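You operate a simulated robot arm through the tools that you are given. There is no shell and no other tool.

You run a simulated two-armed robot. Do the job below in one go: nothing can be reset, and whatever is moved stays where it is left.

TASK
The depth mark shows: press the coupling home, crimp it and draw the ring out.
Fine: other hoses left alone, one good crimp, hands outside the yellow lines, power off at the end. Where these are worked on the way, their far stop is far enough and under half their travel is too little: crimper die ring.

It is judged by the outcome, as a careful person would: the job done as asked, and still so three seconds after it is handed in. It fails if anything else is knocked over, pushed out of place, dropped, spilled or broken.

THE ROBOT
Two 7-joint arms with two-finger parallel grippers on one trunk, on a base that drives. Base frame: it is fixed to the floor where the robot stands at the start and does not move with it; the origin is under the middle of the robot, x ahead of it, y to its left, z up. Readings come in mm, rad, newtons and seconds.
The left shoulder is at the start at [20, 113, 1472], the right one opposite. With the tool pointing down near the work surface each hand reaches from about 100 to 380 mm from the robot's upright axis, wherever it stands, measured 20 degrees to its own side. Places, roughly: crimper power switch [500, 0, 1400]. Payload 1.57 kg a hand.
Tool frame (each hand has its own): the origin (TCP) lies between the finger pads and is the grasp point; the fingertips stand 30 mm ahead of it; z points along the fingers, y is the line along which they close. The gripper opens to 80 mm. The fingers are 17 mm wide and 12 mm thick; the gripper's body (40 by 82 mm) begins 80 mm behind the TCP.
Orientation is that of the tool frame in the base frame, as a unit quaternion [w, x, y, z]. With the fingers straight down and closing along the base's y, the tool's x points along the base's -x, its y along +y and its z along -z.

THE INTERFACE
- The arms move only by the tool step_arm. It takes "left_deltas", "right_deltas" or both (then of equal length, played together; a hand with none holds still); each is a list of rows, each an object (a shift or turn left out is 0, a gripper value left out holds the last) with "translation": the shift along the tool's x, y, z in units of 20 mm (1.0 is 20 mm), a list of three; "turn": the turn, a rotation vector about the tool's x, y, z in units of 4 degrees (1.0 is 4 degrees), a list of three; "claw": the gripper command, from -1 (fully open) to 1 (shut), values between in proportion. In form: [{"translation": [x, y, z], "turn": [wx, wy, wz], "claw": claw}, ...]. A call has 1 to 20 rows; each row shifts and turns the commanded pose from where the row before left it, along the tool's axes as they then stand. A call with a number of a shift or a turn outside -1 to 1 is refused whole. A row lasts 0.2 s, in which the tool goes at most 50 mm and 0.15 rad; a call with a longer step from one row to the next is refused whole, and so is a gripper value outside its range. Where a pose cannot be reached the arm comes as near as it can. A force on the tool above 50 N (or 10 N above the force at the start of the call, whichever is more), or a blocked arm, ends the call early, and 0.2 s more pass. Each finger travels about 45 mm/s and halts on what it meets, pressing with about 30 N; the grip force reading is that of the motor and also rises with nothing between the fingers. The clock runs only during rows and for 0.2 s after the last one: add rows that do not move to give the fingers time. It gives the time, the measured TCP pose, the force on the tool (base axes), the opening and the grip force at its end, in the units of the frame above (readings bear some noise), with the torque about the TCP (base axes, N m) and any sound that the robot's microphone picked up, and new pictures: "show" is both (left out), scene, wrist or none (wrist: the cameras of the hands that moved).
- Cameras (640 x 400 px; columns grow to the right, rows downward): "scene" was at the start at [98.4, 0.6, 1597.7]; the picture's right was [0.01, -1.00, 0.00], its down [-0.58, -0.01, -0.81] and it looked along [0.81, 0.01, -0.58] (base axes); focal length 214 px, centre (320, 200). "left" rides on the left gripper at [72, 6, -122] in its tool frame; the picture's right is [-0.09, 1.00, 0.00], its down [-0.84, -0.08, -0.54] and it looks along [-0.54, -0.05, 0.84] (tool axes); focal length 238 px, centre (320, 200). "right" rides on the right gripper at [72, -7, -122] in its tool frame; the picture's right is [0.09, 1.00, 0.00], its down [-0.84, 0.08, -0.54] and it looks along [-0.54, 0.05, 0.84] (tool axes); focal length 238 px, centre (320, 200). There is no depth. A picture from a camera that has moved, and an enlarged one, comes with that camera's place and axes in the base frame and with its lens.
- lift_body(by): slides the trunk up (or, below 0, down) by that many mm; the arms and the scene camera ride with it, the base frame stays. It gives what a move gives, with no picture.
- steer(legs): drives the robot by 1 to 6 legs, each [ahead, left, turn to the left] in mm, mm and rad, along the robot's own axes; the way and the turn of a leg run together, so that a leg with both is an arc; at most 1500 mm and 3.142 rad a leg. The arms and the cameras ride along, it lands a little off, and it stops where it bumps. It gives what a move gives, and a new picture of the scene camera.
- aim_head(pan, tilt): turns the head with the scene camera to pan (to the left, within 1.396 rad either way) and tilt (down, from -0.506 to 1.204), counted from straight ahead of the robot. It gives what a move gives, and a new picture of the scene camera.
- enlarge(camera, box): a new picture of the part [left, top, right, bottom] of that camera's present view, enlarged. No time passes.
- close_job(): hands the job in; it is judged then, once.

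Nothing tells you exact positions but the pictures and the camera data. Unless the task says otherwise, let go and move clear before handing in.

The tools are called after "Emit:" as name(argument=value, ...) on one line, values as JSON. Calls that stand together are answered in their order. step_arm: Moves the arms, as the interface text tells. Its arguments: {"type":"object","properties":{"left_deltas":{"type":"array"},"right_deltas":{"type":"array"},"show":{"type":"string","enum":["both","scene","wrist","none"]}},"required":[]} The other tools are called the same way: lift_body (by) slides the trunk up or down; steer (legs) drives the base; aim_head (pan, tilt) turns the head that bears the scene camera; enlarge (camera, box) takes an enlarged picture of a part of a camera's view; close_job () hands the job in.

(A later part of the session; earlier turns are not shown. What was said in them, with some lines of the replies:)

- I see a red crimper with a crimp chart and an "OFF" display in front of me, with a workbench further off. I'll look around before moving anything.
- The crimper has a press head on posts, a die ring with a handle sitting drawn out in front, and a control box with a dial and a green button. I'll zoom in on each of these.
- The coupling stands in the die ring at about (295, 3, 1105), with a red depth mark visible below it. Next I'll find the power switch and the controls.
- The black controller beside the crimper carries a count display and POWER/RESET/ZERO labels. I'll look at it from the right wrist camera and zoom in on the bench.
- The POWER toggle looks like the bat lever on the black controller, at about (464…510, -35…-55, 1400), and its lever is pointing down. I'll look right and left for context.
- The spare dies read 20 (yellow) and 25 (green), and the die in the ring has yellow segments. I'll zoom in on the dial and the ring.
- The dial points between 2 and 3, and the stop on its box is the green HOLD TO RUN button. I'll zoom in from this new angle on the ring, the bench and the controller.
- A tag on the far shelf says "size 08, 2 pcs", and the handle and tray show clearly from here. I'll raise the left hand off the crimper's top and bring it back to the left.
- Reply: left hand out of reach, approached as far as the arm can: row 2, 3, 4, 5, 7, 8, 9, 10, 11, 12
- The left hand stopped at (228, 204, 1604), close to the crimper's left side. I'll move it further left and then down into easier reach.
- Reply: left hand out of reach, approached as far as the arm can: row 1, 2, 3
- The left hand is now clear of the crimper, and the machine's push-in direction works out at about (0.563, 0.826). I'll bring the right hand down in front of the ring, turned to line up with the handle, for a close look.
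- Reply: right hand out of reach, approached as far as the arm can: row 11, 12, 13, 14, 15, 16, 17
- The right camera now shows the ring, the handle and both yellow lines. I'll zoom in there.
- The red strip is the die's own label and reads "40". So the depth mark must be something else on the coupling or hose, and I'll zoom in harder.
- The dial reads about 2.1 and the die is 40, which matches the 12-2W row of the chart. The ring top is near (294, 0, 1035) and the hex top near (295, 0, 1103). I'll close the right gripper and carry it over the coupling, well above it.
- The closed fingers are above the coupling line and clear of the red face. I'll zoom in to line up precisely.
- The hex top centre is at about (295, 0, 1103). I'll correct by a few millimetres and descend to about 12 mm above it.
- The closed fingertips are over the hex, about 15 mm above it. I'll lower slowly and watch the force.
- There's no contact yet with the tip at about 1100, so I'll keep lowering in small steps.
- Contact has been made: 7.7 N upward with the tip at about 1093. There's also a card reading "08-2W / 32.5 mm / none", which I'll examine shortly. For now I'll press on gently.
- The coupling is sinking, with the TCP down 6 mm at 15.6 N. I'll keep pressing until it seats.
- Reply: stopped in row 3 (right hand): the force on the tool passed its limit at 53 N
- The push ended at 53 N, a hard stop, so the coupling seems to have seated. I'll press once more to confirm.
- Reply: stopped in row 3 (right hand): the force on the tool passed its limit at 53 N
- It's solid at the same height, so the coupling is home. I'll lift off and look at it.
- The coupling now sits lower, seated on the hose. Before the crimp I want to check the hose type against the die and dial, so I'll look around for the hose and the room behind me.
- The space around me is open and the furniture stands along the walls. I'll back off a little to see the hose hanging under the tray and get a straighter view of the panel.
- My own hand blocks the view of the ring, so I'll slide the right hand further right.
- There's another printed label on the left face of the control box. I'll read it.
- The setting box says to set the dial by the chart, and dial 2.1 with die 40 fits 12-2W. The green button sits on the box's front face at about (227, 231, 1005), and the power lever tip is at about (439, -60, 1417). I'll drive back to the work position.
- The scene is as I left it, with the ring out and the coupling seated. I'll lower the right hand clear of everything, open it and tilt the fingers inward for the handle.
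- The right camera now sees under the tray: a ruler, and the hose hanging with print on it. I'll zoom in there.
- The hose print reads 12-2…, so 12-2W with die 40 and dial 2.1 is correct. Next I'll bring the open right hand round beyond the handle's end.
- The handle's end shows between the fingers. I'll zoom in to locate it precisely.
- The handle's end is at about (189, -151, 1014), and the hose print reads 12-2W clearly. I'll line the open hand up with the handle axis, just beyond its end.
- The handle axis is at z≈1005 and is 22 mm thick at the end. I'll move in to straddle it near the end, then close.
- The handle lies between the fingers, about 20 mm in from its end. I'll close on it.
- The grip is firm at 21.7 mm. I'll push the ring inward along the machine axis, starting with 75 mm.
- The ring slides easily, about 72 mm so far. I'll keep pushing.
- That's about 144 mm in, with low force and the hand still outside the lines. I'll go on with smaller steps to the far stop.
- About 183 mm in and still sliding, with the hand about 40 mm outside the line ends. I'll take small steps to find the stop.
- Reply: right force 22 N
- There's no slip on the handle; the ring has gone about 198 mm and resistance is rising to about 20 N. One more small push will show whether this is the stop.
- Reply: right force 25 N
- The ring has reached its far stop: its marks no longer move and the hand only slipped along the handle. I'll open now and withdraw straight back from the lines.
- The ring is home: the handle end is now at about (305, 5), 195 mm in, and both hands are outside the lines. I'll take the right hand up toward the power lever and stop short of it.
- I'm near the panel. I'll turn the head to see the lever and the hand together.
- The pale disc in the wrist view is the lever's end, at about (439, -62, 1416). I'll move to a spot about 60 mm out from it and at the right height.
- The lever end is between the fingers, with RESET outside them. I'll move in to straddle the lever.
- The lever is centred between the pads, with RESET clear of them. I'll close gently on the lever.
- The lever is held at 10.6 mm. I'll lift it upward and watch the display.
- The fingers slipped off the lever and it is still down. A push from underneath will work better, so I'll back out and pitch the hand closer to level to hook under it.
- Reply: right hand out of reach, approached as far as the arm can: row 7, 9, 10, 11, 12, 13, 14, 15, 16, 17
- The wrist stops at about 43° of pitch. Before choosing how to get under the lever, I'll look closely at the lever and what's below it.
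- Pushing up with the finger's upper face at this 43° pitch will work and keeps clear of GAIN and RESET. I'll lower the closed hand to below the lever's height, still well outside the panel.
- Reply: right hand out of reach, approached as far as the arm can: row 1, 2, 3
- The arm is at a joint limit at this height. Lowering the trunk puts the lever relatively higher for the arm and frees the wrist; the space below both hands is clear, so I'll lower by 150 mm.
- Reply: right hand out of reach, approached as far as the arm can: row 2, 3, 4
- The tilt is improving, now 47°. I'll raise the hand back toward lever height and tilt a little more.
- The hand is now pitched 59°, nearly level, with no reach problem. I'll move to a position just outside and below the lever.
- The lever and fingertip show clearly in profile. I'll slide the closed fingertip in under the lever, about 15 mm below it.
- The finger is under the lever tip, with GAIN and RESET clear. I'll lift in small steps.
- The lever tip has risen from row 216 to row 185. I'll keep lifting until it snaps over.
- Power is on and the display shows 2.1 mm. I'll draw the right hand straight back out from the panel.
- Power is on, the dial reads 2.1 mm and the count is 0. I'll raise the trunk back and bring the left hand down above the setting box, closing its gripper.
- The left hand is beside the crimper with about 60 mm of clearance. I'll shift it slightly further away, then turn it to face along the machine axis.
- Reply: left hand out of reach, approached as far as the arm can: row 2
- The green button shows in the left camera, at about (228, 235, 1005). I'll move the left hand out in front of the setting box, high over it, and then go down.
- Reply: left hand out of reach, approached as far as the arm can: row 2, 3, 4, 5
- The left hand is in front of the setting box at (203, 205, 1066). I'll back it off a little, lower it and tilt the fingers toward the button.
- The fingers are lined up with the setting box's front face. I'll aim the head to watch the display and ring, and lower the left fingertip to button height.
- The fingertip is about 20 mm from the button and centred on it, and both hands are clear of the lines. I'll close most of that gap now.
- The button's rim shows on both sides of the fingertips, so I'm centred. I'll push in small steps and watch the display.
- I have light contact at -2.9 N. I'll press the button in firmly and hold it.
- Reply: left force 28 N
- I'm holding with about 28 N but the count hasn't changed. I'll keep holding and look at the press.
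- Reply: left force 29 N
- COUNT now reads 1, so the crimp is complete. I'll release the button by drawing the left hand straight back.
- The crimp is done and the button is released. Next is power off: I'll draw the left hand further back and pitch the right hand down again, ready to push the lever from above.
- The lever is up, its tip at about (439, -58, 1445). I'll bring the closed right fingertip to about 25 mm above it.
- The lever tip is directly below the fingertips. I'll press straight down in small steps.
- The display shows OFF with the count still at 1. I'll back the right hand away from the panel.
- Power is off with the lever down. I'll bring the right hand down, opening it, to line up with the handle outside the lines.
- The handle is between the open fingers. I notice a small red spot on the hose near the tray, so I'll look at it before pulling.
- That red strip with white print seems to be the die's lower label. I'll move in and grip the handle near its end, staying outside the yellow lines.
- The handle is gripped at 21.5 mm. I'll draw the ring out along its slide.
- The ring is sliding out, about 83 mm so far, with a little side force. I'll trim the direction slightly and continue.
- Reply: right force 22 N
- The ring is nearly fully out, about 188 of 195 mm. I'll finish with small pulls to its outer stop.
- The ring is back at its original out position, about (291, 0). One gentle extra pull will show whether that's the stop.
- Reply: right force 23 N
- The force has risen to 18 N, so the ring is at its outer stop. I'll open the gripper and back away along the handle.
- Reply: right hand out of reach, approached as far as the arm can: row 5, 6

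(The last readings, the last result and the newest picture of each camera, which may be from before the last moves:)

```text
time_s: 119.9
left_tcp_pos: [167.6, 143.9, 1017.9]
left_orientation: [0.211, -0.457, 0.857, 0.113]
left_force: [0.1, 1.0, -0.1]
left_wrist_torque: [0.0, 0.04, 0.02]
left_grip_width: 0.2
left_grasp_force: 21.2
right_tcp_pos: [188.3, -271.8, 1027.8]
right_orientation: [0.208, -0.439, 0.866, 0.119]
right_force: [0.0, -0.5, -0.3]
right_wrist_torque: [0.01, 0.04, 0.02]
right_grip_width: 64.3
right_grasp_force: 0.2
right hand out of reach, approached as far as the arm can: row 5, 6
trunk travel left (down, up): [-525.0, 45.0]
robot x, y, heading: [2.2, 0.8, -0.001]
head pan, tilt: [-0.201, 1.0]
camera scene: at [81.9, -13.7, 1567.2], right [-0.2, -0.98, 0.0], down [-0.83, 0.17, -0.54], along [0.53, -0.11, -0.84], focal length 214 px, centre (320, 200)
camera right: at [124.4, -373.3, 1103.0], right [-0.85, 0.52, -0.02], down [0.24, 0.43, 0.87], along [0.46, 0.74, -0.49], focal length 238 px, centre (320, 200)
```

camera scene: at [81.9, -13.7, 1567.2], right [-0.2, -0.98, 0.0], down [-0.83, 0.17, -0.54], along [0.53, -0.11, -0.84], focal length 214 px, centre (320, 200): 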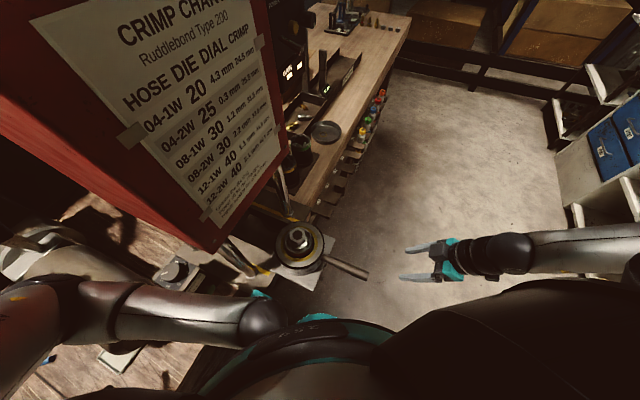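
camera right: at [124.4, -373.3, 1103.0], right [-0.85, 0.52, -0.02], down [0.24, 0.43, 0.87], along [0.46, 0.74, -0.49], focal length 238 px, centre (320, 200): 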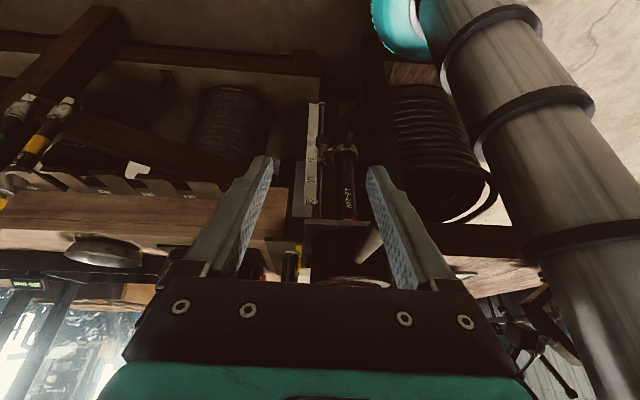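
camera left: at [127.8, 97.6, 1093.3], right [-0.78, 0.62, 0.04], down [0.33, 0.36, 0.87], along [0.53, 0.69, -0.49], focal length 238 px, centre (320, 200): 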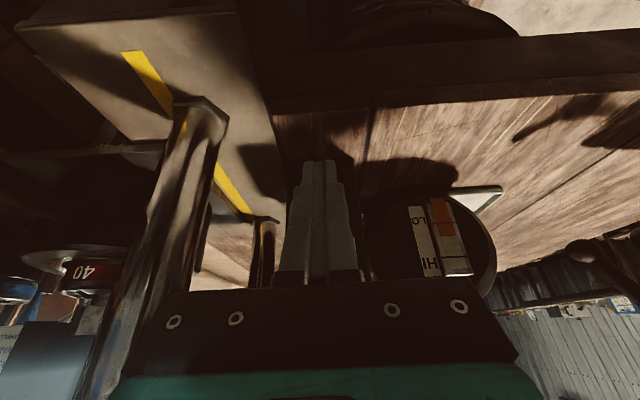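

The right hand is clear of the handle. I'll do a final check of the coupling, the display and the surroundings.

Emit:
enlarge(camera="right", box=[290, 90, 410, 290])

Emit:
enlarge(camera="scene", box=[260, 205, 380, 305])

Emit:
aim_head(pan=0.0, tilt=0.55)

Emit:
enlarge(camera="scene", box=[250, 70, 450, 230])

```text
2.00 times, centred on (350, 190) of right
camera zoom: at [124.4, -373.3, 1103.0], right [-0.85, 0.52, -0.02], down [0.24, 0.43, 0.87], along [0.46, 0.74, -0.49], focal length 477 px, centre (260, 220)
```

zoom: 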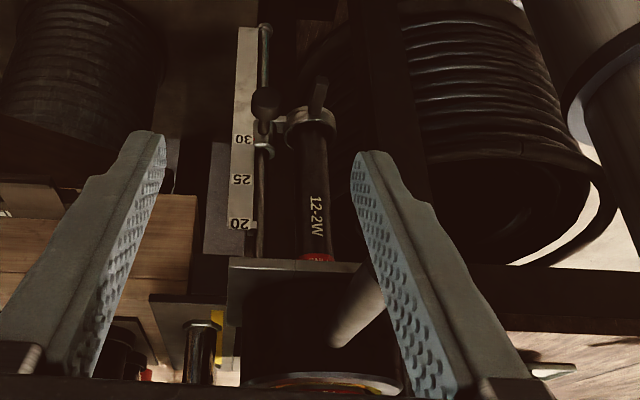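

```text
4.00 times, centred on (320, 255) of scene
camera zoom: at [81.9, -13.7, 1567.2], right [-0.2, -0.98, 0.0], down [-0.83, 0.17, -0.54], along [0.53, -0.11, -0.84], focal length 858 px, centre (320, -20)
```

zoom: 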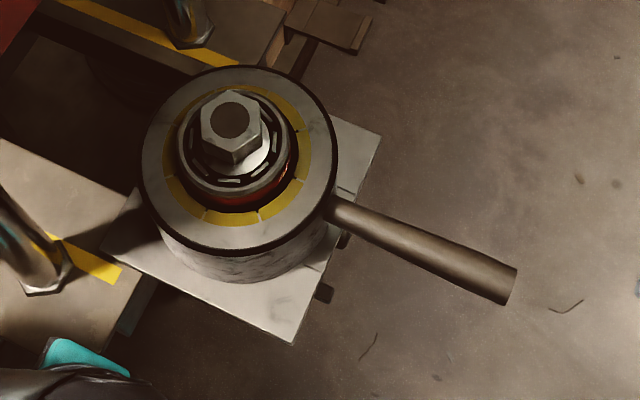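

```text
time_s: 120.8
left_tcp_pos: [166.7, 144.7, 1019.0]
left_orientation: [0.213, -0.457, 0.856, 0.113]
left_force: [0.3, -0.5, -0.9]
left_wrist_torque: [0.0, -0.01, 0.0]
left_grip_width: 0.0
left_grasp_force: 20.9
right_tcp_pos: [186.2, -271.5, 1028.1]
right_orientation: [0.208, -0.439, 0.866, 0.119]
right_force: [-0.6, -0.3, 0.3]
right_wrist_torque: [0.02, 0.01, 0.02]
right_grip_width: 64.0
right_grasp_force: 0.0
trunk travel left (down, up): [-525.0, 45.0]
robot x, y, heading: [1.7, -1.2, -0.001]
head pan, tilt: [0.0, 0.55]
camera scene: at [101.7, 0.0, 1603.7], right [0.0, -1.0, 0.0], down [-0.52, 0.0, -0.85], along [0.85, 0.0, -0.52], focal length 214 px, centre (320, 200)
```

scene: 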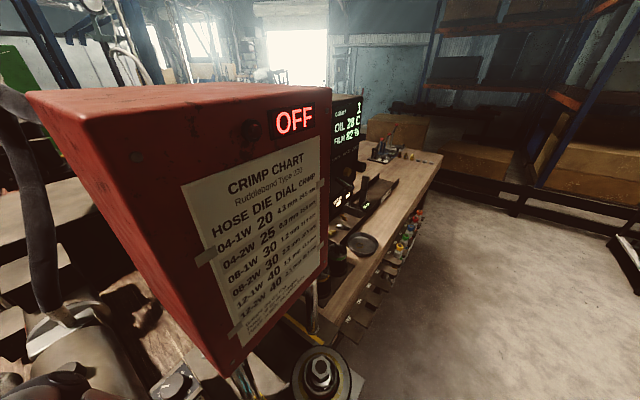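

```text
2.50 times, centred on (350, 150) of scene
camera zoom: at [101.7, 0.0, 1603.7], right [0.0, -1.0, 0.0], down [-0.52, 0.0, -0.85], along [0.85, 0.0, -0.52], focal length 536 px, centre (245, 325)
```

zoom: 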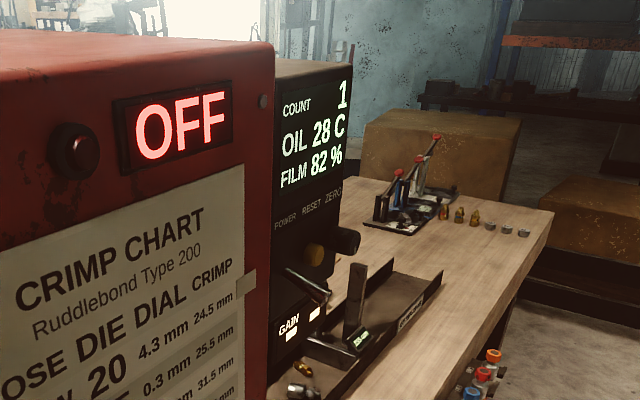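

Everything checks out:

- **Crimp:** COUNT is 1 and the coupling is home on the 12-2W hose.
- **Ring and power:** the ring is drawn out to its stop, the display shows OFF and the lever is down.
- **Surroundings:** both hands are clear of the yellow lines and nothing else was touched.

I'm handing the job in.

Emit:
close_job()

```text
The job is handed in.
```

I pressed the coupling home, crimped it once and drew the die ring back out to its stop. The power is off, and the job is handed in.

- **Coupling:** it slid down about 7 mm, then stopped hard at 53 N. I pressed a second time and it stayed at the same height. I didn't see the depth mark itself before or after, so "home" rests on that hard stop.
- **Crimp:** the hose is marked 12-2W, the die is 40 and the display read 2.1 mm, which all match the chart. The counter went from 0 to 1. I didn't measure the finished diameter.
- **Ring:** it went in about 195 mm to the far stop. At that stop my grip slipped about 8 mm along the handle, which brought the fingertips about level with the front ends of the yellow lines. The power was still off then, and I backed out at once. During the crimp itself both hands were well clear of the lines.
- **Power lever:** my first try, gripping the lever, slipped off without moving it. I then pushed it up from underneath.
- **Surroundings:** I left the other hoses alone, and nothing was knocked over or moved that I could see. There were no unexpected contact forces along the way.
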